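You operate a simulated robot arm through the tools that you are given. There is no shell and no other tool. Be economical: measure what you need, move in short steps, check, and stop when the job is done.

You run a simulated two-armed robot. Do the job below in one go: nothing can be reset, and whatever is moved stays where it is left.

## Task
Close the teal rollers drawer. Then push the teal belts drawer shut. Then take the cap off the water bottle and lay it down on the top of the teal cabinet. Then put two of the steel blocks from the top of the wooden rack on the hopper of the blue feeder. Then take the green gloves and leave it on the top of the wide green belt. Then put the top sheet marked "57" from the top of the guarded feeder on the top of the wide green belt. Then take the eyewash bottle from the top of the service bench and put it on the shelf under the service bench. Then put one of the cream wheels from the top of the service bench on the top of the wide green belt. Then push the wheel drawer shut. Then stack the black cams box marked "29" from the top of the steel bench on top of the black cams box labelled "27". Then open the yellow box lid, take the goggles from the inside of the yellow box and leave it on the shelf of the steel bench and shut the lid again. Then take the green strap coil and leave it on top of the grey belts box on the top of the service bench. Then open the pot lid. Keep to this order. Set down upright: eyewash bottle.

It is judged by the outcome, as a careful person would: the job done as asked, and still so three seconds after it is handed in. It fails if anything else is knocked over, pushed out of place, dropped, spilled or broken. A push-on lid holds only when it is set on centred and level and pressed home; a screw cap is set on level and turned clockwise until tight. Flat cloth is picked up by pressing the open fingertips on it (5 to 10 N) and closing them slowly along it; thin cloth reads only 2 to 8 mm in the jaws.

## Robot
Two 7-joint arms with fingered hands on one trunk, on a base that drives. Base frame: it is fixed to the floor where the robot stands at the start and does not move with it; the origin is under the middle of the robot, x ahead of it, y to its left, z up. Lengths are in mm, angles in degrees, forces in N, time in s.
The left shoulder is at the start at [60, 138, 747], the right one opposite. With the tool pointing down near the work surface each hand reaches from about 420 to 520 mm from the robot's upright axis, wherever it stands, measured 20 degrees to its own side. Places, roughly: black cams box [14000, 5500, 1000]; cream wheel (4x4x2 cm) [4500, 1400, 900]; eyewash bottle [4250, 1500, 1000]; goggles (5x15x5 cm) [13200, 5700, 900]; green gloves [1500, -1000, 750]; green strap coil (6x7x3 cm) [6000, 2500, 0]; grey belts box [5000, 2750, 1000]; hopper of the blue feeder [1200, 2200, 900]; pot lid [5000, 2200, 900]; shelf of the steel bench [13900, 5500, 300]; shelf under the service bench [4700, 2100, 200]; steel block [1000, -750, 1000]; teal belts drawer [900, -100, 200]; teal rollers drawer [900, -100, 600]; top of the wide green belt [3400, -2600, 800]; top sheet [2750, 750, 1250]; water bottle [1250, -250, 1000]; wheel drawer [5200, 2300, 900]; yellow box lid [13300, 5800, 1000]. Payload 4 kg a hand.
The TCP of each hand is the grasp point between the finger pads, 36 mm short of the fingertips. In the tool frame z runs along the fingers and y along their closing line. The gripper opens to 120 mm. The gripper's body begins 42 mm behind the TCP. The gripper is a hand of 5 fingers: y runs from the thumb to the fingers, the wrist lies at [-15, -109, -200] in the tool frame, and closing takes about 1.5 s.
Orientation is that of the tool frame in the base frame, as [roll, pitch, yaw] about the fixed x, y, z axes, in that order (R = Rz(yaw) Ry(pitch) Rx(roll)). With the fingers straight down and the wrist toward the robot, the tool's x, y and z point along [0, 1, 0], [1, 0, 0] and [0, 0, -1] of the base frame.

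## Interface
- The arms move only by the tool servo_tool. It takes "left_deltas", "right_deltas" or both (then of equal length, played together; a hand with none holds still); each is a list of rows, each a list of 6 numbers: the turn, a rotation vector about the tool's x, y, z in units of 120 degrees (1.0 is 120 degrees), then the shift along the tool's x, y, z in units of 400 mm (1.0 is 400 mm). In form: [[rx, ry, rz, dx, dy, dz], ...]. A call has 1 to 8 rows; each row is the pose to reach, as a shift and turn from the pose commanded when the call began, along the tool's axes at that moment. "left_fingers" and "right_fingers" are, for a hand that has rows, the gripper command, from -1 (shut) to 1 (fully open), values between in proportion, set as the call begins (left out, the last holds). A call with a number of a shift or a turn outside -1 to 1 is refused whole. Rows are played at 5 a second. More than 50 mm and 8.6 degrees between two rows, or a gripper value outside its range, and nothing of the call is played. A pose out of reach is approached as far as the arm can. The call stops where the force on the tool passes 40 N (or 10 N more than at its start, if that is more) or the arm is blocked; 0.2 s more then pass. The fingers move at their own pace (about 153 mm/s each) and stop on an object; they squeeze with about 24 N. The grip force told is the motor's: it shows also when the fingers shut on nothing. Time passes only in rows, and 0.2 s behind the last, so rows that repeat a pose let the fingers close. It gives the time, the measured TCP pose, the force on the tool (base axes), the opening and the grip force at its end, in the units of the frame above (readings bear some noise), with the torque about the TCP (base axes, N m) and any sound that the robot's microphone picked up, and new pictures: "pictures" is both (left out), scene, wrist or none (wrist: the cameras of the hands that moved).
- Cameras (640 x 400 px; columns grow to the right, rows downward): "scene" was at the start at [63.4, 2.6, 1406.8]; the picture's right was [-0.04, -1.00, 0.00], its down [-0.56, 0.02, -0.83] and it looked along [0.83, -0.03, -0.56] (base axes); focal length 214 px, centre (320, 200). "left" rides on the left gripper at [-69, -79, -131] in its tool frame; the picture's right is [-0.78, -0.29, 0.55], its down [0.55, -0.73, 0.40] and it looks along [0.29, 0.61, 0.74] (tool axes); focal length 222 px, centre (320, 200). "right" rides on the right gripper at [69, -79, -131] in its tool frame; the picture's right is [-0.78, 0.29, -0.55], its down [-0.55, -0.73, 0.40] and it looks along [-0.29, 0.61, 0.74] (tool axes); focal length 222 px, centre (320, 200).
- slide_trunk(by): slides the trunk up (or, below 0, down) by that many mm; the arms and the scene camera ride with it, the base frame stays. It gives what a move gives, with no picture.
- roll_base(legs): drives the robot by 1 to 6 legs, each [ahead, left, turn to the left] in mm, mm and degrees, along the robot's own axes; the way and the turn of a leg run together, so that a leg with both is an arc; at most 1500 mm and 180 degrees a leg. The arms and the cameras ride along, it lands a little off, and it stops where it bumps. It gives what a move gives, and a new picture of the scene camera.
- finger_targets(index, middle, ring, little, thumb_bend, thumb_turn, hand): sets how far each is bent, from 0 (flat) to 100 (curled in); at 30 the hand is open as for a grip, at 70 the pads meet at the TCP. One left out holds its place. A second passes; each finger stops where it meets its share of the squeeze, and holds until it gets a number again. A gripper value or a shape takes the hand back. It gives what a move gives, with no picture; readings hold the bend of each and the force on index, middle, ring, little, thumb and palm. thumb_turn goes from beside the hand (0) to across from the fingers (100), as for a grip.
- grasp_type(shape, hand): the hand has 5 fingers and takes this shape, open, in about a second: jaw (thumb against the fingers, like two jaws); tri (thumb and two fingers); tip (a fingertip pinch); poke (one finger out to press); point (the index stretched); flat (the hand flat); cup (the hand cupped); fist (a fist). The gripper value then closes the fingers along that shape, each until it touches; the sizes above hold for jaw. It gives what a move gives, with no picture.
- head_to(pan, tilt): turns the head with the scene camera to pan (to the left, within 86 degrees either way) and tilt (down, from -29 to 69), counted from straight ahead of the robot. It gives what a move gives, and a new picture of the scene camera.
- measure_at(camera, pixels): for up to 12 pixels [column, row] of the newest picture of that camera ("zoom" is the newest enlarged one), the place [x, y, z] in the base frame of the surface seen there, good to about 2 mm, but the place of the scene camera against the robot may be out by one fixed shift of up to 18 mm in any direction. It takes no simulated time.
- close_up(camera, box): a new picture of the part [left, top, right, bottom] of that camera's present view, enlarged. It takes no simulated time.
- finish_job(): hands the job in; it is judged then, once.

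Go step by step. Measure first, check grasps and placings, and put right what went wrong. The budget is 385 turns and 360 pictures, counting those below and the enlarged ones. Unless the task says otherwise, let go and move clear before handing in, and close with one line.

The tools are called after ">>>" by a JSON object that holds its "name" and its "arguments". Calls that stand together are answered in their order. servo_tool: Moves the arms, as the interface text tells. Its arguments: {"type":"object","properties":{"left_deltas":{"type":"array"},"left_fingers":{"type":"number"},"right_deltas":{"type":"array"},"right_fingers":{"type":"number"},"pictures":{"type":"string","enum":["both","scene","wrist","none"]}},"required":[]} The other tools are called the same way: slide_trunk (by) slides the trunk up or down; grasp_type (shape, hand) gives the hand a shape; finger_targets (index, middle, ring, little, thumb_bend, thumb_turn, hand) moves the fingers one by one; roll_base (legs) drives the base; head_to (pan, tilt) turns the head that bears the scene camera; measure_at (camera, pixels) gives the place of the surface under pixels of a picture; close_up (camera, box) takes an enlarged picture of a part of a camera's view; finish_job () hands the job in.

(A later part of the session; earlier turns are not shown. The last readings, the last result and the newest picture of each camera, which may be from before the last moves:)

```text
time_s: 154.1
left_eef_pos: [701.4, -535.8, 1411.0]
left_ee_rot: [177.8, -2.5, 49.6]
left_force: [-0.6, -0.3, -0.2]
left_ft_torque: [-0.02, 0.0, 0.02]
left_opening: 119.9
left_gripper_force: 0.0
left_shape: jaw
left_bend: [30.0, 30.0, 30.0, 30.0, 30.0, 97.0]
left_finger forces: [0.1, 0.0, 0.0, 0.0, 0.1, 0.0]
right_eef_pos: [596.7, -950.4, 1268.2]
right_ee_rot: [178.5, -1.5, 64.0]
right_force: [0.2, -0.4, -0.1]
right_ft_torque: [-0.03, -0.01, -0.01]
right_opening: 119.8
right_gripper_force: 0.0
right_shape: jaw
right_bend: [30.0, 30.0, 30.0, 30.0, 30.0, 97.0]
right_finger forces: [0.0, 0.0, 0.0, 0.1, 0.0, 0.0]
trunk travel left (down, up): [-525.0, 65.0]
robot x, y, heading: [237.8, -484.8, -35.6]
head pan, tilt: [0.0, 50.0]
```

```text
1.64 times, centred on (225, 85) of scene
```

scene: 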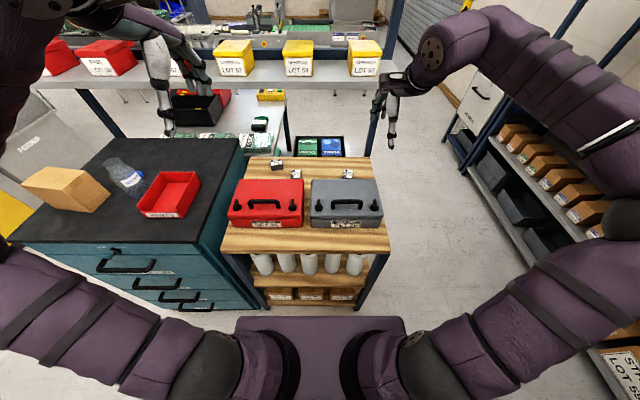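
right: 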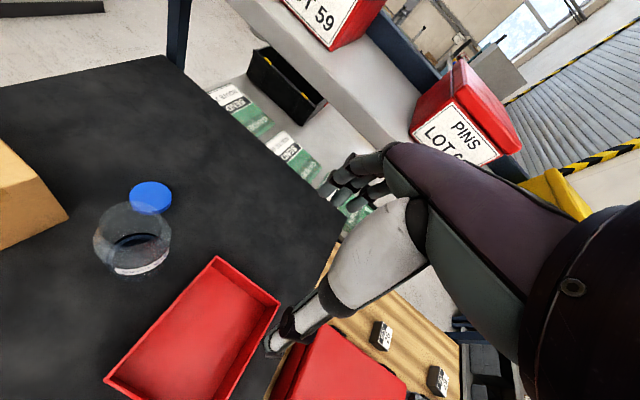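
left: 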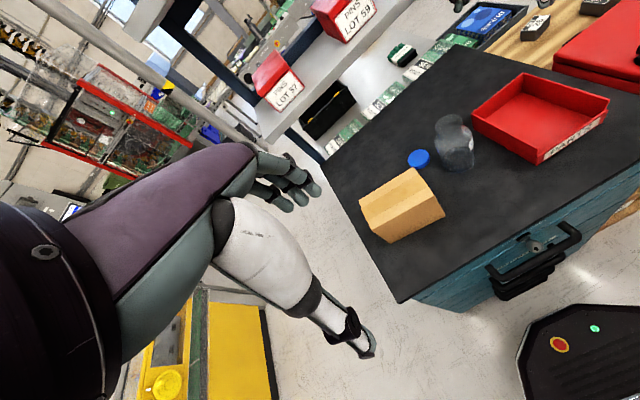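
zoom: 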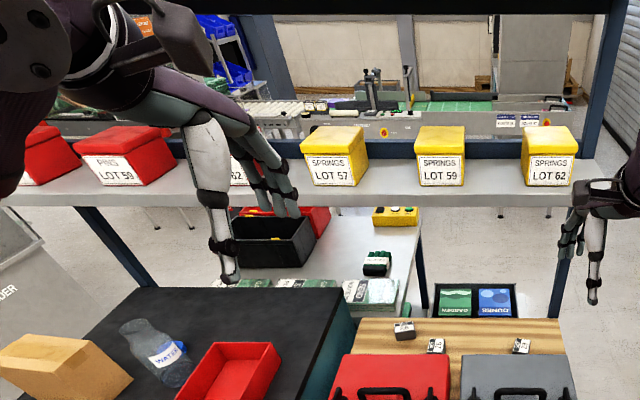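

The overhead shelf edge is at the blocks' depth, z≈1295, so the hands must go in low, beneath it. Driving the last 57 mm, then lowering both hands in front of the shelf.

>>> {"name": "roll_base", "arguments": {"legs": [[57, 0, 0]]}}

>>> {"name": "servo_tool", "arguments": {"left_deltas": [[0, 0, 0, 0, 0, 0.1], [0, 0, 0, 0, 0, 0.2], [0.008, -0.02, -0.02, -0.05, 0.1, 0.28], [0.017, -0.02, -0.036, -0.1, 0.18, 0.36], [0.017, -0.02, -0.036, -0.15, 0.26, 0.44], [0.017, -0.02, -0.036, -0.2, 0.34, 0.52], [0.017, -0.02, -0.036, -0.23, 0.4, 0.6], [0.017, -0.02, -0.036, -0.25, 0.45, 0.7]], "right_deltas": [[0, 0, 0, 0.05, 0, 0.05], [0.01, -0.01, 0.02, 0.1, 0, 0.1], [0.012, -0.012, 0.05, 0.13, 0, 0.15], [0.012, -0.012, 0.08, 0.13, 0, 0.2], [0.012, -0.012, 0.08, 0.13, 0, 0.25], [0.012, -0.012, 0.08, 0.13, 0, 0.3], [0.012, -0.012, 0.08, 0.13, 0, 0.33], [0.012, -0.012, 0.08, 0.13, 0, 0.36]], "pictures": "both"}}

```text
time_s: 155.1
left_eef_pos: [753.1, -570.4, 1408.6]
left_ee_rot: [178.0, -2.4, 49.7]
left_force: [0.2, -0.8, -0.3]
left_ft_torque: [0.01, 0.04, 0.03]
left_opening: 119.9
left_gripper_force: 0.1
left_shape: jaw
left_bend: [30.0, 30.0, 30.0, 30.0, 30.0, 97.0]
left_finger forces: [0.1, 0.1, 0.0, 0.0, 0.1, 0.1]
right_eef_pos: [645.9, -986.5, 1267.1]
right_ee_rot: [178.7, -1.6, 64.0]
right_force: [0.9, 0.0, -0.7]
right_ft_torque: [0.06, 0.01, 0.02]
right_opening: 119.5
right_gripper_force: 0.0
right_shape: jaw
right_bend: [30.0, 30.0, 30.0, 30.0, 30.0, 97.0]
right_finger forces: [0.0, 0.0, 0.1, 0.0, 0.0, 0.2]
trunk travel left (down, up): [-525.0, 65.0]
robot x, y, heading: [279.0, -513.8, -35.4]
head pan, tilt: [0.0, 50.0]
```

scene: 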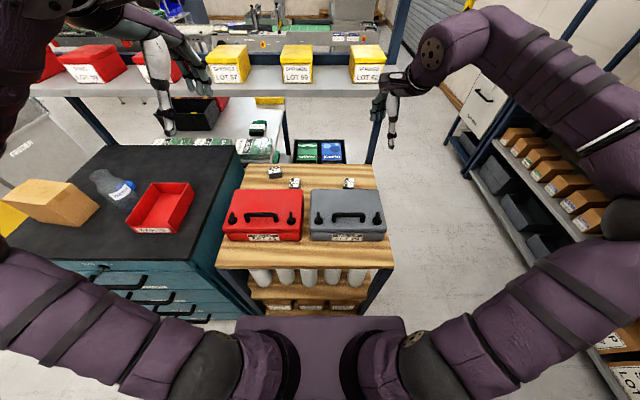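

```text
refused: row 3 steps farther than a row can; nothing moved
```

Retrying with smaller steps: lowering both hands in front of the shelf, above the toolboxes.

>>> {"name": "servo_tool", "arguments": {"left_deltas": [[0, 0, 0, 0, 0, 0.1], [0, 0, 0, 0, 0, 0.2], [0.008, -0.02, -0.02, -0.03, 0.04, 0.29], [0.017, -0.02, -0.036, -0.06, 0.08, 0.38], [0.017, -0.02, -0.036, -0.1, 0.12, 0.47], [0.017, -0.02, -0.036, -0.14, 0.16, 0.56], [0.017, -0.02, -0.036, -0.18, 0.2, 0.65], [0.017, -0.02, -0.036, -0.22, 0.24, 0.74]], "right_deltas": [[0, 0, 0, 0.05, 0, 0.05], [0.01, -0.01, 0.02, 0.1, 0, 0.1], [0.012, -0.012, 0.05, 0.13, 0, 0.15], [0.012, -0.012, 0.08, 0.13, 0, 0.2], [0.012, -0.012, 0.08, 0.13, 0, 0.25], [0.012, -0.012, 0.08, 0.13, 0, 0.3], [0.012, -0.012, 0.08, 0.13, 0, 0.36], [0.012, -0.012, 0.08, 0.13, 0, 0.42]], "pictures": "both"}}

```text
time_s: 156.9
left_eef_pos: [782.3, -697.5, 1113.5]
left_ee_rot: [179.8, 0.0, 53.9]
left_force: [0.6, -0.3, -0.1]
left_ft_torque: [0.02, 0.0, 0.0]
left_opening: 120.2
left_gripper_force: 0.1
left_shape: jaw
left_bend: [30.0, 30.0, 30.0, 30.0, 30.0, 97.0]
left_finger forces: [0.0, 0.0, 0.0, 0.1, 0.1, 0.0]
right_eef_pos: [673.3, -937.2, 1100.4]
right_ee_rot: [-179.7, -0.2, 54.4]
right_force: [0.8, -0.4, 0.7]
right_ft_torque: [0.02, 0.0, -0.01]
right_opening: 119.9
right_gripper_force: 0.1
right_shape: jaw
right_bend: [30.0, 30.0, 30.0, 30.0, 30.0, 97.0]
right_finger forces: [0.0, 0.0, 0.0, 0.1, 0.0, 0.0]
trunk travel left (down, up): [-525.0, 65.0]
robot x, y, heading: [282.0, -513.3, -35.6]
head pan, tilt: [0.0, 50.0]
```

scene: 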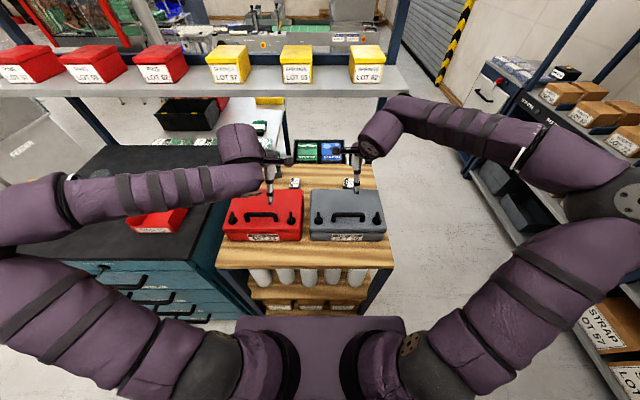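
right: 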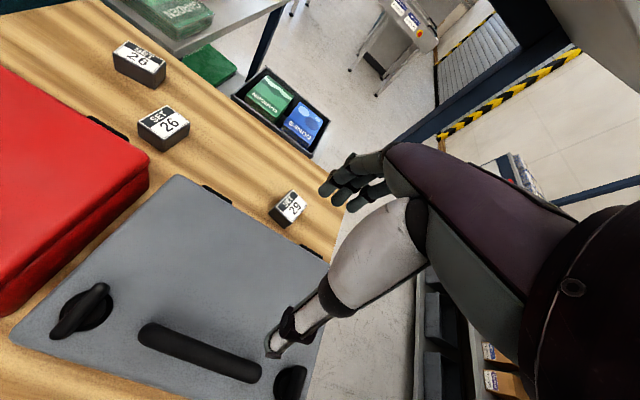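
left: 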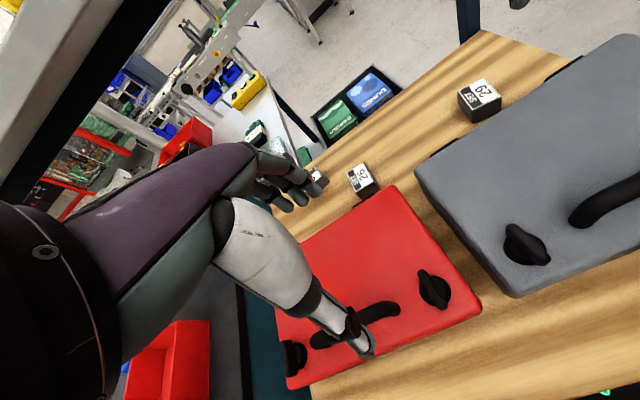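

Blocks are clear in both wrist views. Measuring block C (right px 288,208) and block B (left px 362,182).

>>> {"name": "measure_at", "arguments": {"camera": "right", "pixels": [[292, 204], [284, 196], [302, 200], [290, 222], [278, 212], [300, 215], [163, 120], [150, 118], [180, 125], [165, 135]]}}

>>> {"name": "measure_at", "arguments": {"camera": "left", "pixels": [[360, 180], [352, 172], [370, 175], [358, 192], [372, 190], [480, 95], [484, 105], [460, 100]]}}

>>> {"name": "close_up", "arguments": {"camera": "right", "box": [100, 30, 330, 240]}}

>>> {"name": "close_up", "arguments": {"camera": "left", "box": [290, 60, 520, 220]}}

```text
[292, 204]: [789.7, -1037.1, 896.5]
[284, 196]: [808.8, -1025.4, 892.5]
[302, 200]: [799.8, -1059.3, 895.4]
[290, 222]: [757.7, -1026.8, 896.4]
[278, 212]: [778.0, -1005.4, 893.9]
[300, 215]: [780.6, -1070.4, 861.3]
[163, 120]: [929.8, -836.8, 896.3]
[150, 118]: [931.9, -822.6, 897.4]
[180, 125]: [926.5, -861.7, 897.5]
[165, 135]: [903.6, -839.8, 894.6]
```

```text
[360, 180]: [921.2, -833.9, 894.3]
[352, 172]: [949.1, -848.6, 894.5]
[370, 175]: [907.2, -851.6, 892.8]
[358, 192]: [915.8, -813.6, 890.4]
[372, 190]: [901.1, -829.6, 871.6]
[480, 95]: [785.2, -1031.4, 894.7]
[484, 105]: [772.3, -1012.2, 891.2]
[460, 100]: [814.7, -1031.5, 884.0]
```

```text
1.90 times, centred on (215, 135) of right
```

zoom: 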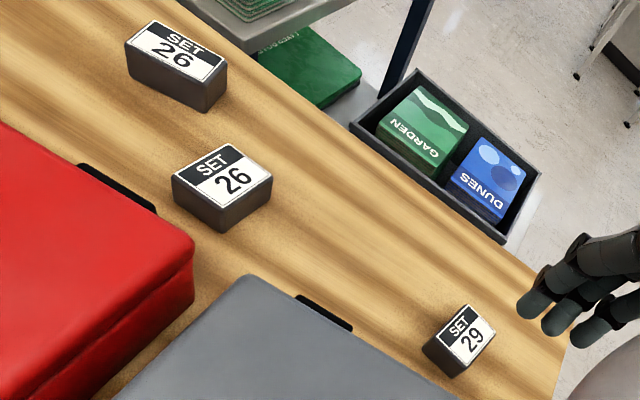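

```text
2.50 times, centred on (405, 140) of left
```

zoom: 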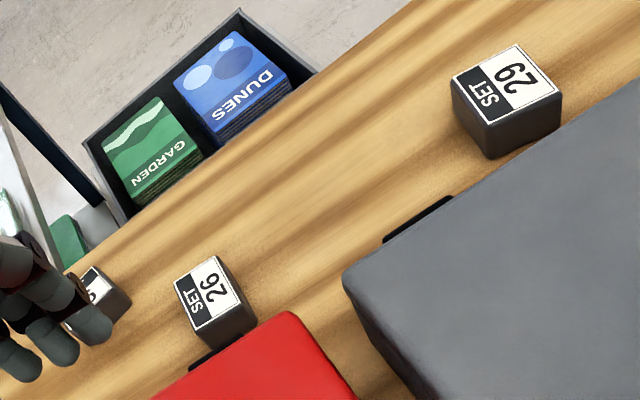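

Getting the blocks' corner positions from the left zoom to learn their orientation.

>>> {"name": "measure_at", "arguments": {"camera": "zoom", "pixels": [[518, 50], [555, 90], [492, 117], [458, 83], [214, 262], [240, 300], [200, 325], [180, 288]]}}

```text
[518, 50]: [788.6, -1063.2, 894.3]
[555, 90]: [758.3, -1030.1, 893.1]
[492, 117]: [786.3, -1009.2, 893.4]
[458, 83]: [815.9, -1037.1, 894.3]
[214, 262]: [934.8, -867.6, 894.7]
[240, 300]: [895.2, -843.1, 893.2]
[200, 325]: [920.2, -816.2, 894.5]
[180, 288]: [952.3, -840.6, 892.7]
```

Checking the gap between blocks and toolboxes' back edges.

>>> {"name": "measure_at", "arguments": {"camera": "zoom", "pixels": [[420, 238], [480, 200], [540, 160], [600, 122], [520, 140], [230, 350], [270, 328], [290, 318], [235, 335], [420, 215]]}}

```text
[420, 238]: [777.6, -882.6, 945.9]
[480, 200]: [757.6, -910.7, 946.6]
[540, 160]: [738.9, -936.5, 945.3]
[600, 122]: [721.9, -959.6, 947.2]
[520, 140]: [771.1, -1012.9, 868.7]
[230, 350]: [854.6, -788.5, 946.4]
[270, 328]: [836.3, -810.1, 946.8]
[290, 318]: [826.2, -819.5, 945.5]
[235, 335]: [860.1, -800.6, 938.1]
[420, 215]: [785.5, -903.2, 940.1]
```

Gap is ~66 mm, so thumbs fit with a ~90 mm opening. Moving both hands over their blocks at z≈1055, aligned with the blocks' long axes.

>>> {"name": "servo_tool", "arguments": {"left_deltas": [[0, 0, -0.01, -0.016, 0.1, 0.03], [0, 0, -0.02, -0.032, 0.2, 0.06], [0, 0, -0.03, -0.048, 0.3, 0.09], [0, 0, -0.037, -0.064, 0.4, 0.12], [0, 0, -0.037, -0.08, 0.502, 0.14]], "left_fingers": 0.5, "right_deltas": [[0, 0, 0.025, -0.007, 0.075, 0.02], [0, 0, 0.05, -0.013, 0.15, 0.04], [0, 0, 0.075, -0.02, 0.225, 0.06], [0, 0, 0.103, -0.026, 0.3, 0.08], [0, 0, 0.103, -0.033, 0.374, 0.11]], "right_fingers": 0.5, "pictures": "both"}}

```text
time_s: 158.1
left_eef_pos: [927.4, -841.5, 1057.7]
left_ee_rot: [179.9, 0.1, 58.3]
left_force: [0.7, -0.2, 0.1]
left_ft_torque: [0.0, 0.02, -0.04]
left_opening: 90.3
left_gripper_force: 0.0
left_shape: jaw
left_bend: [33.0, 36.0, 35.0, 56.0, 40.0, 99.0]
left_finger forces: [0.1, 0.1, 0.0, 0.0, 0.0, 0.0]
right_eef_pos: [787.7, -1036.8, 1055.3]
right_ee_rot: [-179.7, 0.0, 42.0]
right_force: [1.6, -0.2, -0.8]
right_ft_torque: [0.01, -0.01, 0.0]
right_opening: 90.3
right_gripper_force: 0.1
right_shape: jaw
right_bend: [33.0, 36.0, 35.0, 56.0, 40.0, 99.0]
right_finger forces: [0.0, 0.1, 0.1, 0.1, 0.0, 0.0]
trunk travel left (down, up): [-525.0, 65.0]
robot x, y, heading: [282.0, -515.3, -35.9]
head pan, tilt: [0.0, 50.0]
```

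scene: 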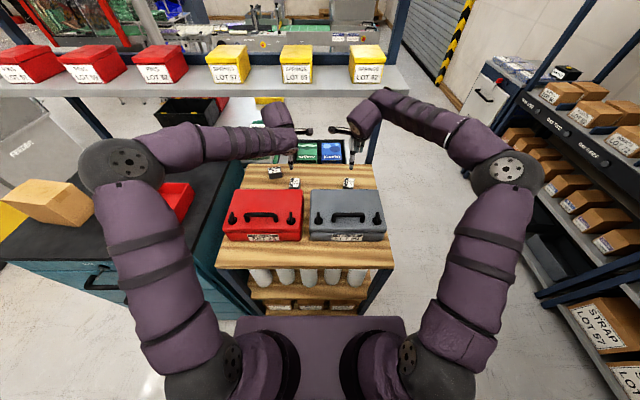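
right: 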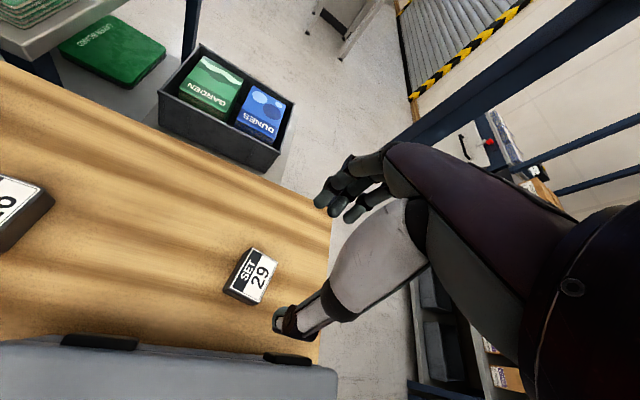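
left: 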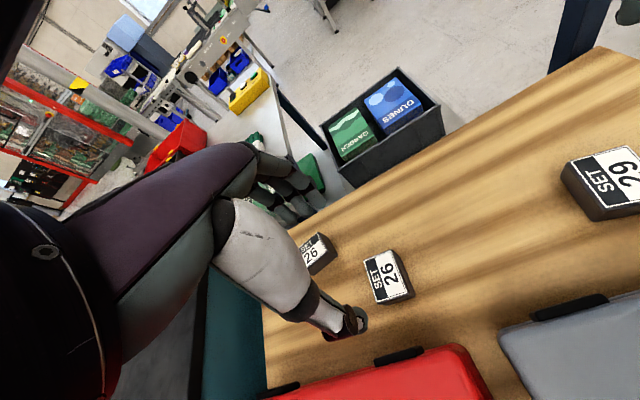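

Both hands are aligned. Descending to z≈904 and closing on the blocks.

>>> {"name": "servo_tool", "arguments": {"left_deltas": [[0, 0, 0, 0, 0, 0.12], [0, 0, 0, 0, 0, 0.22], [0, 0, 0, 0, 0, 0.31], [0, 0, 0, 0, 0, 0.384]], "right_deltas": [[0, 0, 0, 0, 0, 0.12], [0, 0, 0, 0, 0, 0.22], [0, 0, 0, 0, 0, 0.31], [0, 0, 0, 0, 0, 0.378]], "pictures": "none"}}

>>> {"name": "servo_tool", "arguments": {"left_deltas": [[0, 0, 0, 0, 0, 0], [0, 0, 0, 0, 0, 0], [0, 0, 0, 0, 0, 0], [0, 0, 0, 0, 0, 0], [0, 0, 0, 0, 0, 0], [0, 0, 0, 0, 0, 0], [0, 0, 0, 0, 0, 0]], "left_fingers": -0.7, "right_deltas": [[0, 0, 0, 0, 0, 0], [0, 0, 0, 0, 0, 0], [0, 0, 0, 0, 0, 0], [0, 0, 0, 0, 0, 0], [0, 0, 0, 0, 0, 0], [0, 0, 0, 0, 0, 0], [0, 0, 0, 0, 0, 0]], "right_fingers": -0.7, "pictures": "wrist"}}

```text
time_s: 159.1
left_eef_pos: [926.8, -841.4, 903.6]
left_ee_rot: [179.9, 0.1, 58.3]
left_force: [0.7, 0.3, -0.3]
left_ft_torque: [-0.04, 0.03, -0.01]
left_opening: 90.3
left_gripper_force: 0.1
left_shape: jaw
left_bend: [33.0, 36.0, 35.0, 56.0, 40.0, 99.0]
left_finger forces: [0.1, 0.1, 0.0, 0.0, 0.1, 0.1]
right_eef_pos: [788.1, -1032.5, 904.2]
right_ee_rot: [-179.6, -0.1, 42.0]
right_force: [0.1, 0.1, 1.2]
right_ft_torque: [0.02, -0.03, -0.01]
right_opening: 90.1
right_gripper_force: 0.1
right_shape: jaw
right_bend: [33.0, 36.0, 35.0, 56.0, 40.0, 99.0]
right_finger forces: [0.1, 0.1, 0.0, 0.1, 0.0, 0.0]
trunk travel left (down, up): [-525.0, 65.0]
robot x, y, heading: [283.1, -517.8, -35.6]
head pan, tilt: [0.0, 50.0]
```

```text
time_s: 160.7
left_eef_pos: [926.4, -841.0, 904.6]
left_ee_rot: [179.9, 0.1, 58.4]
left_force: [-1.0, 0.6, 0.1]
left_ft_torque: [-0.01, 0.02, 0.02]
left_opening: 54.9
left_gripper_force: 24.6
left_shape: jaw
left_bend: [44.0, 46.0, 50.0, 71.0, 62.0, 100.0]
left_finger forces: [12.3, 7.3, 0.0, 0.0, 21.1, 0.0]
right_eef_pos: [786.9, -1032.8, 905.3]
right_ee_rot: [-179.7, 0.0, 42.0]
right_force: [-0.3, 0.5, -0.3]
right_ft_torque: [0.03, 0.01, 0.02]
right_opening: 53.9
right_gripper_force: 23.7
right_shape: jaw
right_bend: [44.0, 48.0, 47.0, 71.0, 62.0, 100.0]
right_finger forces: [11.8, 6.5, 2.8, 0.0, 21.9, 0.1]
trunk travel left (down, up): [-525.0, 65.0]
robot x, y, heading: [281.2, -513.9, -35.9]
head pan, tilt: [0.0, 50.0]
```

right: 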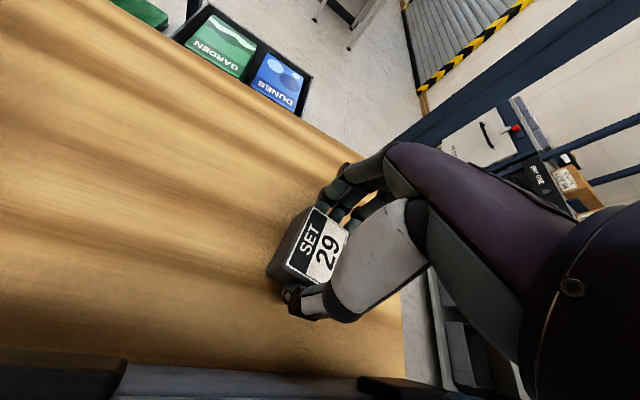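
left: 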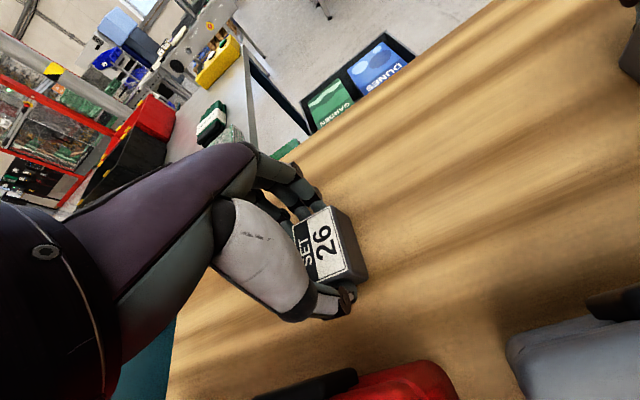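

Both blocks are firmly gripped. Lifting 150 mm and then drawing back from under the shelf.

>>> {"name": "servo_tool", "arguments": {"left_deltas": [[0, 0, 0, 0, 0, -0.1], [0, 0, 0, 0, 0, -0.2], [0, 0, 0, 0, 0, -0.3], [0, 0, 0, 0, 0, -0.38], [0, 0, 0, 0.007, -0.1, -0.38], [0, 0, 0, 0.014, -0.2, -0.38], [0, 0, 0, 0.021, -0.3, -0.38], [0, 0, 0, 0.028, -0.4, -0.38]], "right_deltas": [[0, 0, 0, 0, 0, -0.1], [0, 0, 0, 0, 0, -0.2], [0, 0, 0, 0, 0, -0.3], [0, 0, 0, 0, 0, -0.38], [0, 0, 0, -0.022, -0.098, -0.38], [0, 0, 0, -0.043, -0.195, -0.38], [0, 0, 0, -0.065, -0.293, -0.38], [0, 0, 0, -0.086, -0.39, -0.38]], "pictures": "none"}}

>>> {"name": "servo_tool", "arguments": {"left_deltas": [[0, 0, 0, 0.007, -0.1, -0.05], [0, 0, 0, 0.014, -0.2, -0.1], [0, 0, 0, 0.018, -0.25, -0.2], [0, 0, 0, 0.018, -0.25, -0.3], [0, 0, 0, 0.018, -0.25, -0.4], [0, 0, 0, 0.018, -0.25, -0.5]], "right_deltas": [[0, 0, 0, -0.022, -0.098, -0.05], [0, 0, 0, -0.043, -0.195, -0.1], [0, 0, 0, -0.054, -0.245, -0.2], [0, 0, 0, -0.054, -0.245, -0.3], [0, 0, 0, -0.054, -0.245, -0.4], [0, 0, 0, -0.054, -0.245, -0.5]], "pictures": "scene"}}

```text
time_s: 162.5
left_eef_pos: [794.9, -747.1, 1057.2]
left_ee_rot: [179.8, 0.1, 58.4]
left_force: [0.2, 0.5, -3.5]
left_ft_torque: [-0.02, 0.04, -0.01]
left_opening: 55.5
left_gripper_force: 24.0
left_shape: jaw
left_bend: [43.0, 46.0, 50.0, 71.0, 62.0, 100.0]
left_finger forces: [13.1, 7.6, 0.2, 0.0, 20.9, 0.0]
right_eef_pos: [655.8, -938.3, 1057.1]
right_ee_rot: [-179.8, -0.3, 41.9]
right_force: [-1.4, -0.4, -4.4]
right_ft_torque: [0.04, -0.02, 0.0]
right_opening: 53.6
right_gripper_force: 23.5
right_shape: jaw
right_bend: [44.0, 48.0, 48.0, 71.0, 62.0, 100.0]
right_finger forces: [12.4, 6.9, 2.9, 0.0, 22.2, 0.0]
trunk travel left (down, up): [-525.0, 65.0]
robot x, y, heading: [281.2, -514.2, -35.4]
head pan, tilt: [0.0, 50.0]
```

```text
time_s: 163.9
left_eef_pos: [715.8, -688.7, 1254.7]
left_ee_rot: [-180.0, 0.1, 58.3]
left_force: [-0.4, 0.4, -3.6]
left_ft_torque: [0.05, 0.01, 0.03]
left_opening: 55.8
left_gripper_force: 23.8
left_shape: jaw
left_bend: [43.0, 46.0, 50.0, 71.0, 62.0, 100.0]
left_finger forces: [13.1, 7.5, 0.5, 0.1, 20.6, 0.0]
right_eef_pos: [574.1, -883.2, 1259.1]
right_ee_rot: [-179.8, -0.2, 42.0]
right_force: [-0.3, -0.6, -4.8]
right_ft_torque: [0.02, 0.01, -0.01]
right_opening: 53.7
right_gripper_force: 24.2
right_shape: jaw
right_bend: [44.0, 48.0, 48.0, 71.0, 62.0, 100.0]
right_finger forces: [12.2, 6.8, 3.0, 0.0, 22.0, 0.0]
trunk travel left (down, up): [-525.0, 65.0]
robot x, y, heading: [281.6, -515.5, -35.6]
head pan, tilt: [0.0, 50.0]
```

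scene: 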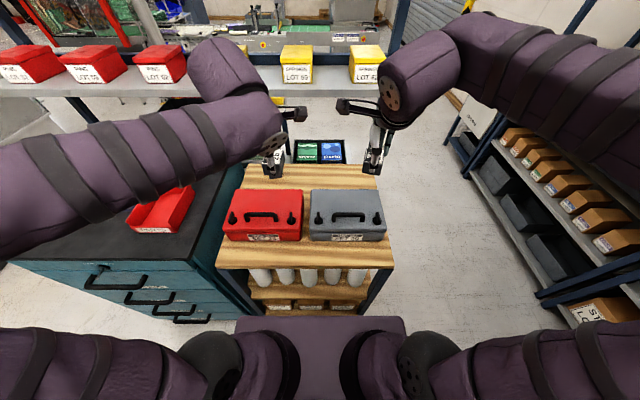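

Both blocks held well clear. Backing off, strafing left along the aisle, and turning to face the feeders (heading ~90°).

>>> {"name": "roll_base", "arguments": {"legs": [[-330, 0, 0], [0, 1450, 0], [0, 0, 125.5]]}}

>>> {"name": "head_to", "arguments": {"pan": 0, "tilt": 28}}

```text
time_s: 178.1
left_eef_pos: [744.9, 1308.2, 1255.1]
left_ee_rot: [179.9, 0.1, -175.2]
left_force: [0.6, 0.6, -4.4]
left_ft_torque: [0.02, -0.01, 0.0]
left_opening: 55.5
left_gripper_force: 23.9
left_shape: jaw
left_bend: [43.0, 46.0, 50.0, 71.0, 62.0, 100.0]
left_finger forces: [12.6, 6.9, 1.1, 0.0, 20.0, 0.0]
right_eef_pos: [985.0, 1310.8, 1257.6]
right_ee_rot: [-179.7, 0.0, 168.5]
right_force: [-0.1, 0.2, -4.5]
right_ft_torque: [-0.04, 0.03, -0.01]
right_opening: 53.7
right_gripper_force: 23.5
right_shape: jaw
right_bend: [44.0, 48.0, 48.0, 71.0, 62.0, 100.0]
right_finger forces: [12.0, 6.6, 3.1, 0.0, 21.4, 0.1]
trunk travel left (down, up): [-525.0, 65.0]
robot x, y, heading: [860.3, 855.0, 90.9]
head pan, tilt: [0.0, 50.0]
```

scene: 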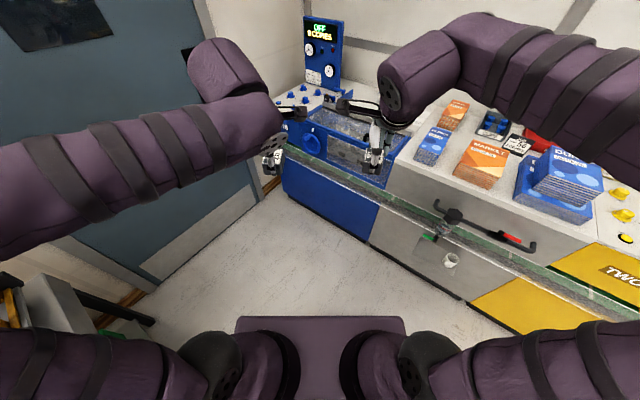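

```text
time_s: 179.0
left_eef_pos: [744.6, 1307.7, 1254.5]
left_ee_rot: [179.9, 0.1, -175.3]
left_force: [0.5, 0.7, -5.1]
left_ft_torque: [0.0, -0.03, 0.0]
left_opening: 55.4
left_gripper_force: 24.1
left_shape: jaw
left_bend: [43.0, 46.0, 50.0, 71.0, 62.0, 100.0]
left_finger forces: [12.7, 7.0, 1.0, 0.0, 20.1, 0.0]
right_eef_pos: [984.2, 1311.5, 1258.3]
right_ee_rot: [-179.8, 0.0, 168.6]
right_force: [-0.5, -0.3, -5.1]
right_ft_torque: [0.0, 0.0, 0.03]
right_opening: 53.4
right_gripper_force: 24.1
right_shape: jaw
right_bend: [44.0, 48.0, 48.0, 71.0, 62.0, 100.0]
right_finger forces: [12.0, 6.6, 3.2, 0.0, 21.4, 0.1]
trunk travel left (down, up): [-525.0, 65.0]
robot x, y, heading: [865.9, 857.6, 91.3]
head pan, tilt: [0.0, 28.0]
```

scene: 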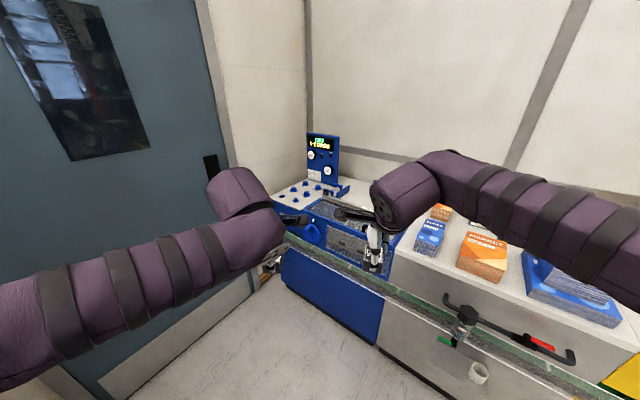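

Facing the blue feeder. Looking closely at its top to identify the hopper.

>>> {"name": "close_up", "arguments": {"camera": "scene", "box": [240, 110, 470, 300]}}

>>> {"name": "measure_at", "arguments": {"camera": "zoom", "pixels": [[210, 265], [260, 290], [300, 265], [330, 320], [180, 300], [150, 270], [230, 235], [280, 250], [120, 300], [400, 290]]}}

```text
2.11 times, centred on (355, 205) of scene
```

zoom: 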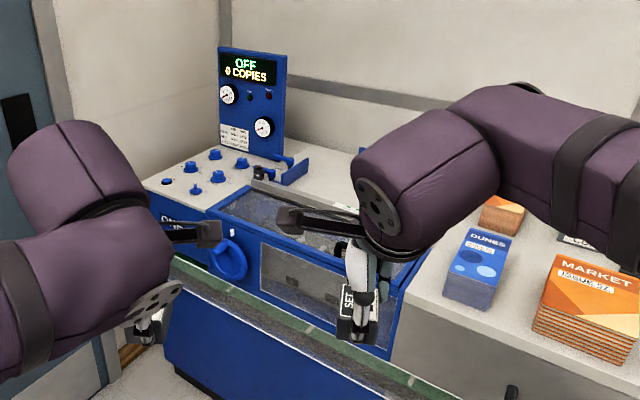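

```text
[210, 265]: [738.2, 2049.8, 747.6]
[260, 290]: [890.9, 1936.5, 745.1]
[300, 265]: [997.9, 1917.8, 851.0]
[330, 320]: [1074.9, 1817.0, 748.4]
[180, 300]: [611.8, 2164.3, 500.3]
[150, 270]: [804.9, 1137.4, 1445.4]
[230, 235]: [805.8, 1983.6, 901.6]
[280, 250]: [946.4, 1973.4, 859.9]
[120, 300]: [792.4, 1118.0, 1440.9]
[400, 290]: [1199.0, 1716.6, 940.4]
```

The hopper is the blue windowed box with open top; its front runs at about -37°, so I should face heading 54.4°. Turning 36.5° right for a clearer view.

>>> {"name": "roll_base", "arguments": {"legs": [[0, 0, -36.5]]}}

>>> {"name": "head_to", "arguments": {"pan": 0, "tilt": 35}}

```text
time_s: 181.1
left_eef_pos: [1041.4, 1285.4, 1255.0]
left_ee_rot: [179.9, 0.2, 147.6]
left_force: [0.3, 0.1, -3.7]
left_ft_torque: [-0.04, 0.01, 0.03]
left_opening: 55.3
left_gripper_force: 24.1
left_shape: jaw
left_bend: [43.0, 46.0, 50.0, 71.0, 62.0, 100.0]
left_finger forces: [12.7, 6.9, 0.9, 0.0, 20.1, 0.0]
right_eef_pos: [1235.2, 1145.1, 1258.8]
right_ee_rot: [-179.7, -0.1, 131.3]
right_force: [1.3, -1.0, -4.0]
right_ft_torque: [0.04, -0.01, -0.01]
right_opening: 53.4
right_gripper_force: 23.8
right_shape: jaw
right_bend: [44.0, 48.0, 48.0, 71.0, 62.0, 100.0]
right_finger forces: [11.9, 6.6, 3.2, 0.0, 21.3, 0.0]
trunk travel left (down, up): [-525.0, 65.0]
robot x, y, heading: [863.4, 849.0, 54.0]
head pan, tilt: [0.0, 28.0]
```

scene: 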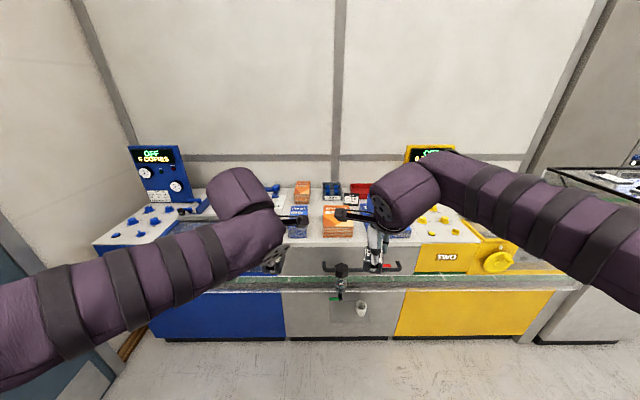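

```text
time_s: 181.8
left_eef_pos: [1042.0, 1285.3, 1254.8]
left_ee_rot: [179.9, 0.1, 147.5]
left_force: [0.3, -0.5, -4.9]
left_ft_torque: [-0.01, -0.01, -0.03]
left_opening: 55.4
left_gripper_force: 23.8
left_shape: jaw
left_bend: [43.0, 46.0, 50.0, 71.0, 62.0, 100.0]
left_finger forces: [12.6, 7.1, 1.1, 0.0, 20.1, 0.0]
right_eef_pos: [1234.3, 1146.1, 1258.3]
right_ee_rot: [-179.7, 0.0, 131.4]
right_force: [0.2, 0.5, -3.5]
right_ft_torque: [0.03, -0.01, 0.0]
right_opening: 53.7
right_gripper_force: 24.0
right_shape: jaw
right_bend: [44.0, 48.0, 48.0, 71.0, 62.0, 100.0]
right_finger forces: [11.9, 6.6, 3.1, 0.0, 21.3, 0.0]
trunk travel left (down, up): [-525.0, 65.0]
robot x, y, heading: [864.9, 855.1, 53.7]
head pan, tilt: [0.0, 35.0]
```

scene: 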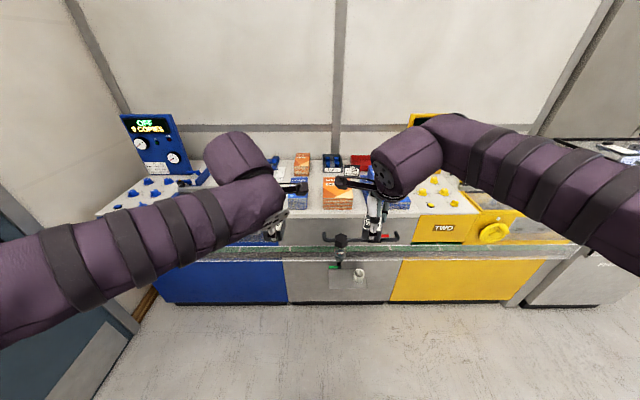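

My left arm hides the feeder; shifting 400 mm left and 150 mm ahead, to face the hopper better.

>>> {"name": "roll_base", "arguments": {"legs": [[150, 0, 0], [0, 400, 0]]}}

>>> {"name": "head_to", "arguments": {"pan": 15, "tilt": 45}}

```text
time_s: 185.3
left_eef_pos: [806.2, 1642.4, 1255.2]
left_ee_rot: [180.0, 0.1, 147.9]
left_force: [-0.2, 1.1, -4.2]
left_ft_torque: [-0.02, -0.01, 0.01]
left_opening: 55.5
left_gripper_force: 24.0
left_shape: jaw
left_bend: [43.0, 46.0, 50.0, 71.0, 62.0, 100.0]
left_finger forces: [12.9, 7.2, 1.1, 0.0, 20.2, 0.0]
right_eef_pos: [999.1, 1504.0, 1258.8]
right_ee_rot: [-179.7, -0.1, 131.6]
right_force: [-1.0, 0.4, -4.4]
right_ft_torque: [-0.01, -0.02, 0.01]
right_opening: 53.5
right_gripper_force: 24.1
right_shape: jaw
right_bend: [44.0, 48.0, 48.0, 71.0, 62.0, 100.0]
right_finger forces: [11.9, 6.6, 3.2, 0.1, 21.4, 0.1]
trunk travel left (down, up): [-525.0, 65.0]
robot x, y, heading: [630.4, 1213.6, 54.0]
head pan, tilt: [0.0, 35.0]
```

scene: 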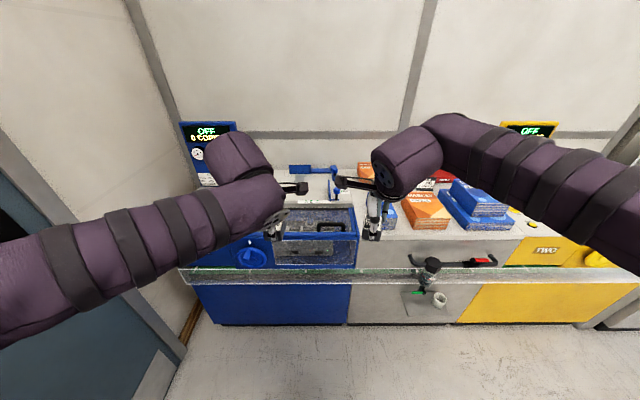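

```text
time_s: 186.0
left_eef_pos: [807.1, 1643.3, 1254.7]
left_ee_rot: [180.0, 0.0, 147.9]
left_force: [0.4, -0.2, -4.6]
left_ft_torque: [0.0, 0.01, 0.01]
left_opening: 55.4
left_gripper_force: 24.1
left_shape: jaw
left_bend: [43.0, 46.0, 50.0, 71.0, 62.0, 100.0]
left_finger forces: [12.8, 7.0, 1.2, 0.1, 20.2, 0.0]
right_eef_pos: [999.0, 1503.1, 1258.5]
right_ee_rot: [-179.7, -0.1, 131.6]
right_force: [-0.1, 0.0, -5.3]
right_ft_torque: [-0.01, -0.03, 0.02]
right_opening: 53.3
right_gripper_force: 24.0
right_shape: jaw
right_bend: [44.0, 48.0, 48.0, 71.0, 62.0, 100.0]
right_finger forces: [11.8, 6.7, 3.2, 0.1, 21.4, 0.0]
trunk travel left (down, up): [-525.0, 65.0]
robot x, y, heading: [626.8, 1211.8, 53.8]
head pan, tilt: [15.0, 45.0]
```

scene: 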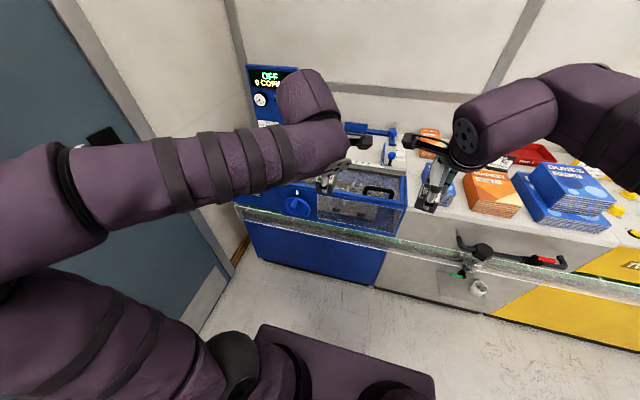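

The hopper box is at px ~(360,190). Zooming in.

>>> {"name": "close_up", "arguments": {"camera": "scene", "box": [280, 120, 440, 240]}}

>>> {"name": "measure_at", "arguments": {"camera": "zoom", "pixels": [[330, 255], [400, 265], [250, 260], [300, 300], [480, 215], [500, 330], [150, 290], [360, 300], [460, 290], [420, 240], [520, 260], [340, 235]]}}

```text
3.33 times, centred on (360, 180) of scene
```

zoom: 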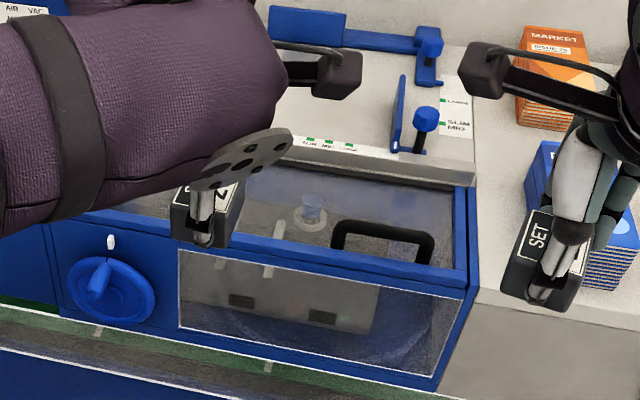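

```text
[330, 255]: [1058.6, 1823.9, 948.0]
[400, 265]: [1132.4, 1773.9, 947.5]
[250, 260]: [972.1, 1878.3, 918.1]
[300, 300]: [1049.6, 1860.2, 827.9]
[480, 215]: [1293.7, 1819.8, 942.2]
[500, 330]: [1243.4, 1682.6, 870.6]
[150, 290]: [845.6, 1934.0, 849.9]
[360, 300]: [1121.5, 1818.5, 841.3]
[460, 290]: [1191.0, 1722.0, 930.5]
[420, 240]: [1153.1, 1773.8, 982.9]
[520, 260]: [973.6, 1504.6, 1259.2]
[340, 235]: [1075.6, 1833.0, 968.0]
```

The windowed box is the machine's guard; the hopper is the flat deck behind it with the blue guides ([1200,2200] in the rough list). Measuring the deck and guides.

>>> {"name": "measure_at", "arguments": {"camera": "zoom", "pixels": [[380, 90], [350, 110], [320, 130], [400, 120], [300, 20], [420, 50], [425, 120], [455, 140], [330, 145], [440, 170], [350, 50], [460, 30]]}}

>>> {"name": "head_to", "arguments": {"pan": 5, "tilt": 25}}

```text
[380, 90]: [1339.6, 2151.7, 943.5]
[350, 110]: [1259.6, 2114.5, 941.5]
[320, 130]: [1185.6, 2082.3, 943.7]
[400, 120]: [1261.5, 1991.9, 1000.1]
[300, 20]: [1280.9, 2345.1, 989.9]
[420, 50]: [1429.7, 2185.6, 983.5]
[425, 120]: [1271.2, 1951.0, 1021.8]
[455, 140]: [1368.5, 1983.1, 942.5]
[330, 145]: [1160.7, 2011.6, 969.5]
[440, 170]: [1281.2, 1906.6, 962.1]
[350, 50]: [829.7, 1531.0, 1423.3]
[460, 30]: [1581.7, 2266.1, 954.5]
```

```text
time_s: 186.9
left_eef_pos: [806.4, 1643.4, 1254.6]
left_ee_rot: [180.0, 0.1, 148.0]
left_force: [0.5, 0.7, -4.5]
left_ft_torque: [0.0, 0.0, -0.02]
left_opening: 55.3
left_gripper_force: 23.7
left_shape: jaw
left_bend: [43.0, 46.0, 50.0, 71.0, 62.0, 100.0]
left_finger forces: [12.8, 7.1, 1.1, 0.0, 20.1, 0.0]
right_eef_pos: [1000.2, 1502.8, 1258.1]
right_ee_rot: [-179.7, -0.1, 131.5]
right_force: [0.0, 0.4, -4.4]
right_ft_torque: [0.0, 0.03, -0.01]
right_opening: 53.5
right_gripper_force: 23.9
right_shape: jaw
right_bend: [44.0, 48.0, 48.0, 71.0, 62.0, 100.0]
right_finger forces: [11.8, 6.6, 3.2, 0.0, 21.4, 0.0]
trunk travel left (down, up): [-525.0, 65.0]
robot x, y, heading: [629.1, 1210.7, 53.9]
head pan, tilt: [5.0, 25.0]
```

scene: 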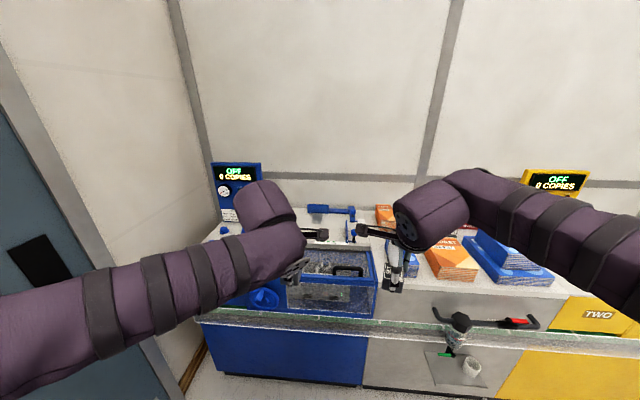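

Deck true height ≈930, with ~290 mm of depth behind the front lip. Driving 390 mm forward (base passes under the belt overhang, clear of the lower body).

>>> {"name": "roll_base", "arguments": {"legs": [[390, 0, 0]]}}

>>> {"name": "head_to", "arguments": {"pan": 0, "tilt": 40}}

```text
time_s: 189.3
left_eef_pos: [1036.7, 1956.0, 1254.2]
left_ee_rot: [180.0, 0.2, 147.7]
left_force: [-0.4, 0.2, -4.8]
left_ft_torque: [-0.06, 0.02, 0.04]
left_opening: 55.6
left_gripper_force: 23.6
left_shape: jaw
left_bend: [43.0, 46.0, 50.0, 71.0, 62.0, 100.0]
left_finger forces: [12.8, 7.1, 1.1, 0.1, 20.2, 0.0]
right_eef_pos: [1229.5, 1815.5, 1258.4]
right_ee_rot: [-179.6, 0.0, 131.4]
right_force: [-1.0, 0.2, -4.3]
right_ft_torque: [-0.01, 0.0, 0.0]
right_opening: 53.4
right_gripper_force: 23.6
right_shape: jaw
right_bend: [44.0, 48.0, 48.0, 71.0, 62.0, 100.0]
right_finger forces: [12.1, 6.6, 3.3, 0.0, 21.4, 0.1]
trunk travel left (down, up): [-525.0, 65.0]
robot x, y, heading: [860.0, 1526.4, 53.6]
head pan, tilt: [5.0, 25.0]
```

scene: 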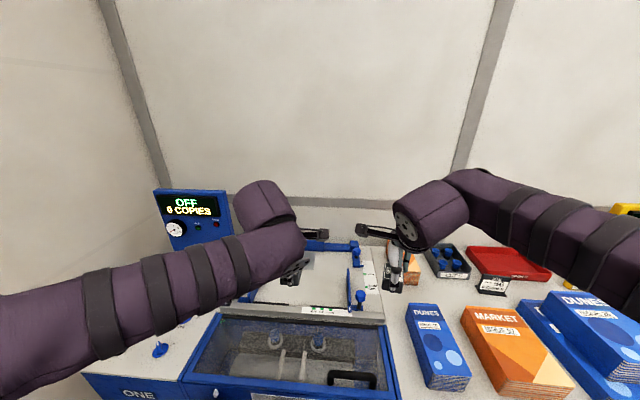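

```text
time_s: 190.1
left_eef_pos: [1035.7, 1955.3, 1253.9]
left_ee_rot: [179.9, 0.1, 147.8]
left_force: [0.6, 0.3, -3.5]
left_ft_torque: [-0.02, 0.01, -0.04]
left_opening: 55.4
left_gripper_force: 23.6
left_shape: jaw
left_bend: [43.0, 46.0, 50.0, 71.0, 62.0, 100.0]
left_finger forces: [12.8, 7.1, 1.1, 0.0, 20.2, 0.0]
right_eef_pos: [1227.9, 1815.0, 1257.0]
right_ee_rot: [-179.7, -0.1, 131.6]
right_force: [0.5, 0.1, -4.7]
right_ft_torque: [-0.03, 0.0, 0.02]
right_opening: 53.7
right_gripper_force: 24.0
right_shape: jaw
right_bend: [44.0, 48.0, 48.0, 71.0, 62.0, 100.0]
right_finger forces: [12.0, 6.5, 3.3, 0.1, 21.4, 0.0]
trunk travel left (down, up): [-525.0, 65.0]
robot x, y, heading: [857.1, 1524.9, 53.9]
head pan, tilt: [0.0, 40.0]
```

scene: 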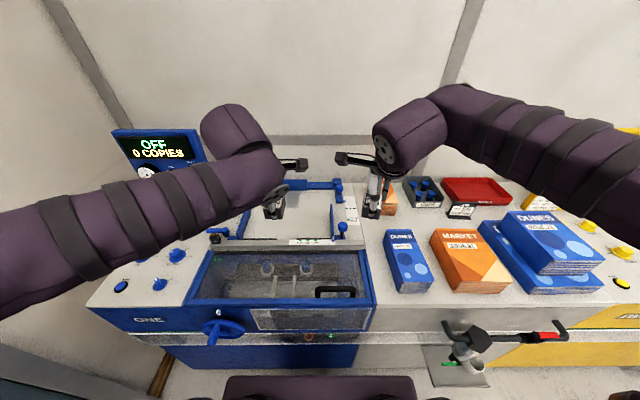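

The hopper deck with its guides is clear now (px ~250–335, 185–240). Measuring it.

>>> {"name": "close_up", "arguments": {"camera": "scene", "box": [190, 150, 390, 290]}}

>>> {"name": "measure_at", "arguments": {"camera": "scene", "pixels": [[300, 200], [315, 225], [270, 230], [250, 225], [325, 190], [335, 215], [330, 235], [345, 215], [290, 240], [242, 230], [320, 183], [300, 220]]}}

```text
2.86 times, centred on (290, 220) of scene
```

zoom: 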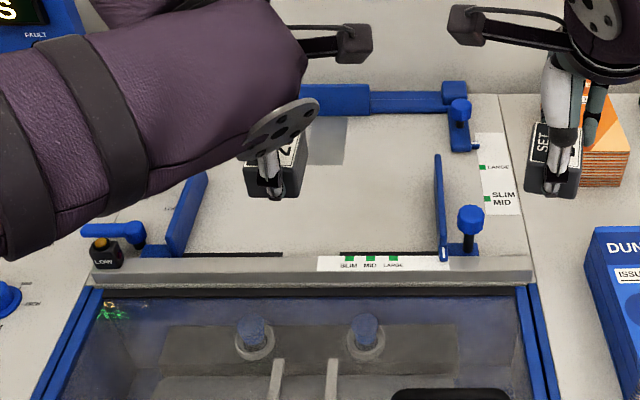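

```text
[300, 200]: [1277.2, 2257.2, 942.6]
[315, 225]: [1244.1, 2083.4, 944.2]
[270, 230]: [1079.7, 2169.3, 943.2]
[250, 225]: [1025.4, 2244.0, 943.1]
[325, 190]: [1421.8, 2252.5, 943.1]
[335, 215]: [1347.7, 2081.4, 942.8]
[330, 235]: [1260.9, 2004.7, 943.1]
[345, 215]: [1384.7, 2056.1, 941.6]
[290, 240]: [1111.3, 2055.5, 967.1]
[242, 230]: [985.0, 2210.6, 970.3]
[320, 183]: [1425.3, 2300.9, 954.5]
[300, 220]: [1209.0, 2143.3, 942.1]
```

Hopper deck spans between the guides around [1209,2143], true z≈930. Moving both hands forward over it, lowering to z≈1050.

>>> {"name": "servo_tool", "arguments": {"left_deltas": [[0, 0, 0, 0.009, 0.09, 0.03], [0, 0, 0, 0.018, 0.18, 0.06], [0, 0, 0, 0.027, 0.27, 0.1], [0, 0, 0, 0.036, 0.36, 0.15], [0, 0, 0, 0.045, 0.45, 0.21], [0, 0, 0, 0.054, 0.54, 0.28], [0, 0, 0, 0.063, 0.623, 0.36], [0, 0, 0, 0.063, 0.623, 0.46]], "right_deltas": [[0, 0, 0, 0.075, 0.075, 0.03], [0, 0, 0, 0.15, 0.15, 0.06], [0, 0, 0, 0.22, 0.225, 0.1], [0, 0, 0, 0.29, 0.3, 0.15], [0, 0, 0, 0.36, 0.38, 0.2], [0, 0, 0, 0.43, 0.45, 0.26], [0, 0, 0, 0.497, 0.523, 0.33], [0, 0, 0, 0.497, 0.523, 0.44]], "pictures": "both"}}

```text
time_s: 191.2
left_eef_pos: [1097.0, 2093.6, 1189.7]
left_ee_rot: [-179.8, -0.1, 148.1]
left_force: [-0.2, -0.6, -2.9]
left_ft_torque: [-0.02, 0.02, -0.07]
left_opening: 55.6
left_gripper_force: 24.0
left_shape: jaw
left_bend: [43.0, 46.0, 50.0, 71.0, 63.0, 100.0]
left_finger forces: [13.0, 7.6, 1.2, 0.0, 20.9, 0.0]
right_eef_pos: [1253.6, 1984.1, 1194.3]
right_ee_rot: [-179.8, 0.1, 130.4]
right_force: [0.0, -0.2, -3.9]
right_ft_torque: [0.02, 0.01, 0.0]
right_opening: 53.5
right_gripper_force: 24.4
right_shape: jaw
right_bend: [44.0, 48.0, 49.0, 71.0, 63.0, 100.0]
right_finger forces: [12.5, 6.9, 3.3, 0.0, 22.2, 0.1]
trunk travel left (down, up): [-525.0, 65.0]
robot x, y, heading: [857.8, 1528.8, 53.8]
head pan, tilt: [0.0, 40.0]
stopped in row 5 (left hand): the force on the tool passed its limit at 60 N (the readings are from after the stop); the commanded pose is now the measured one
```

scene: 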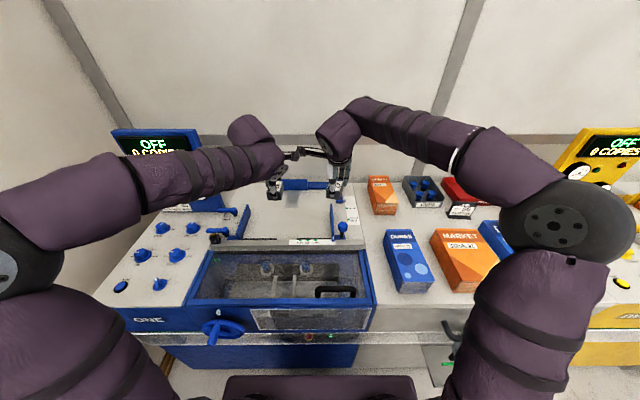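
right: 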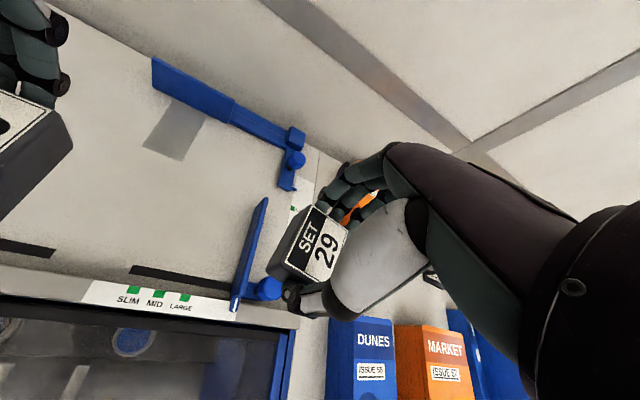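
left: 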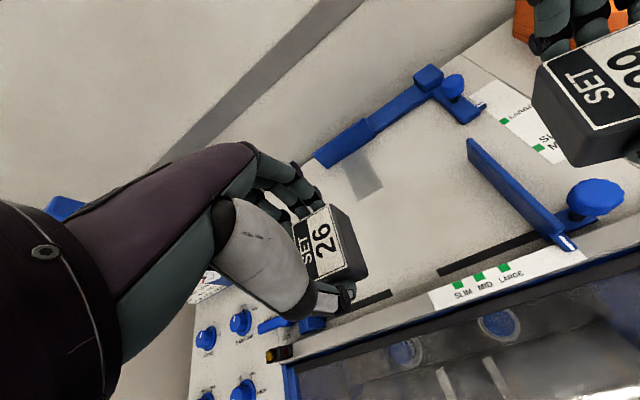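

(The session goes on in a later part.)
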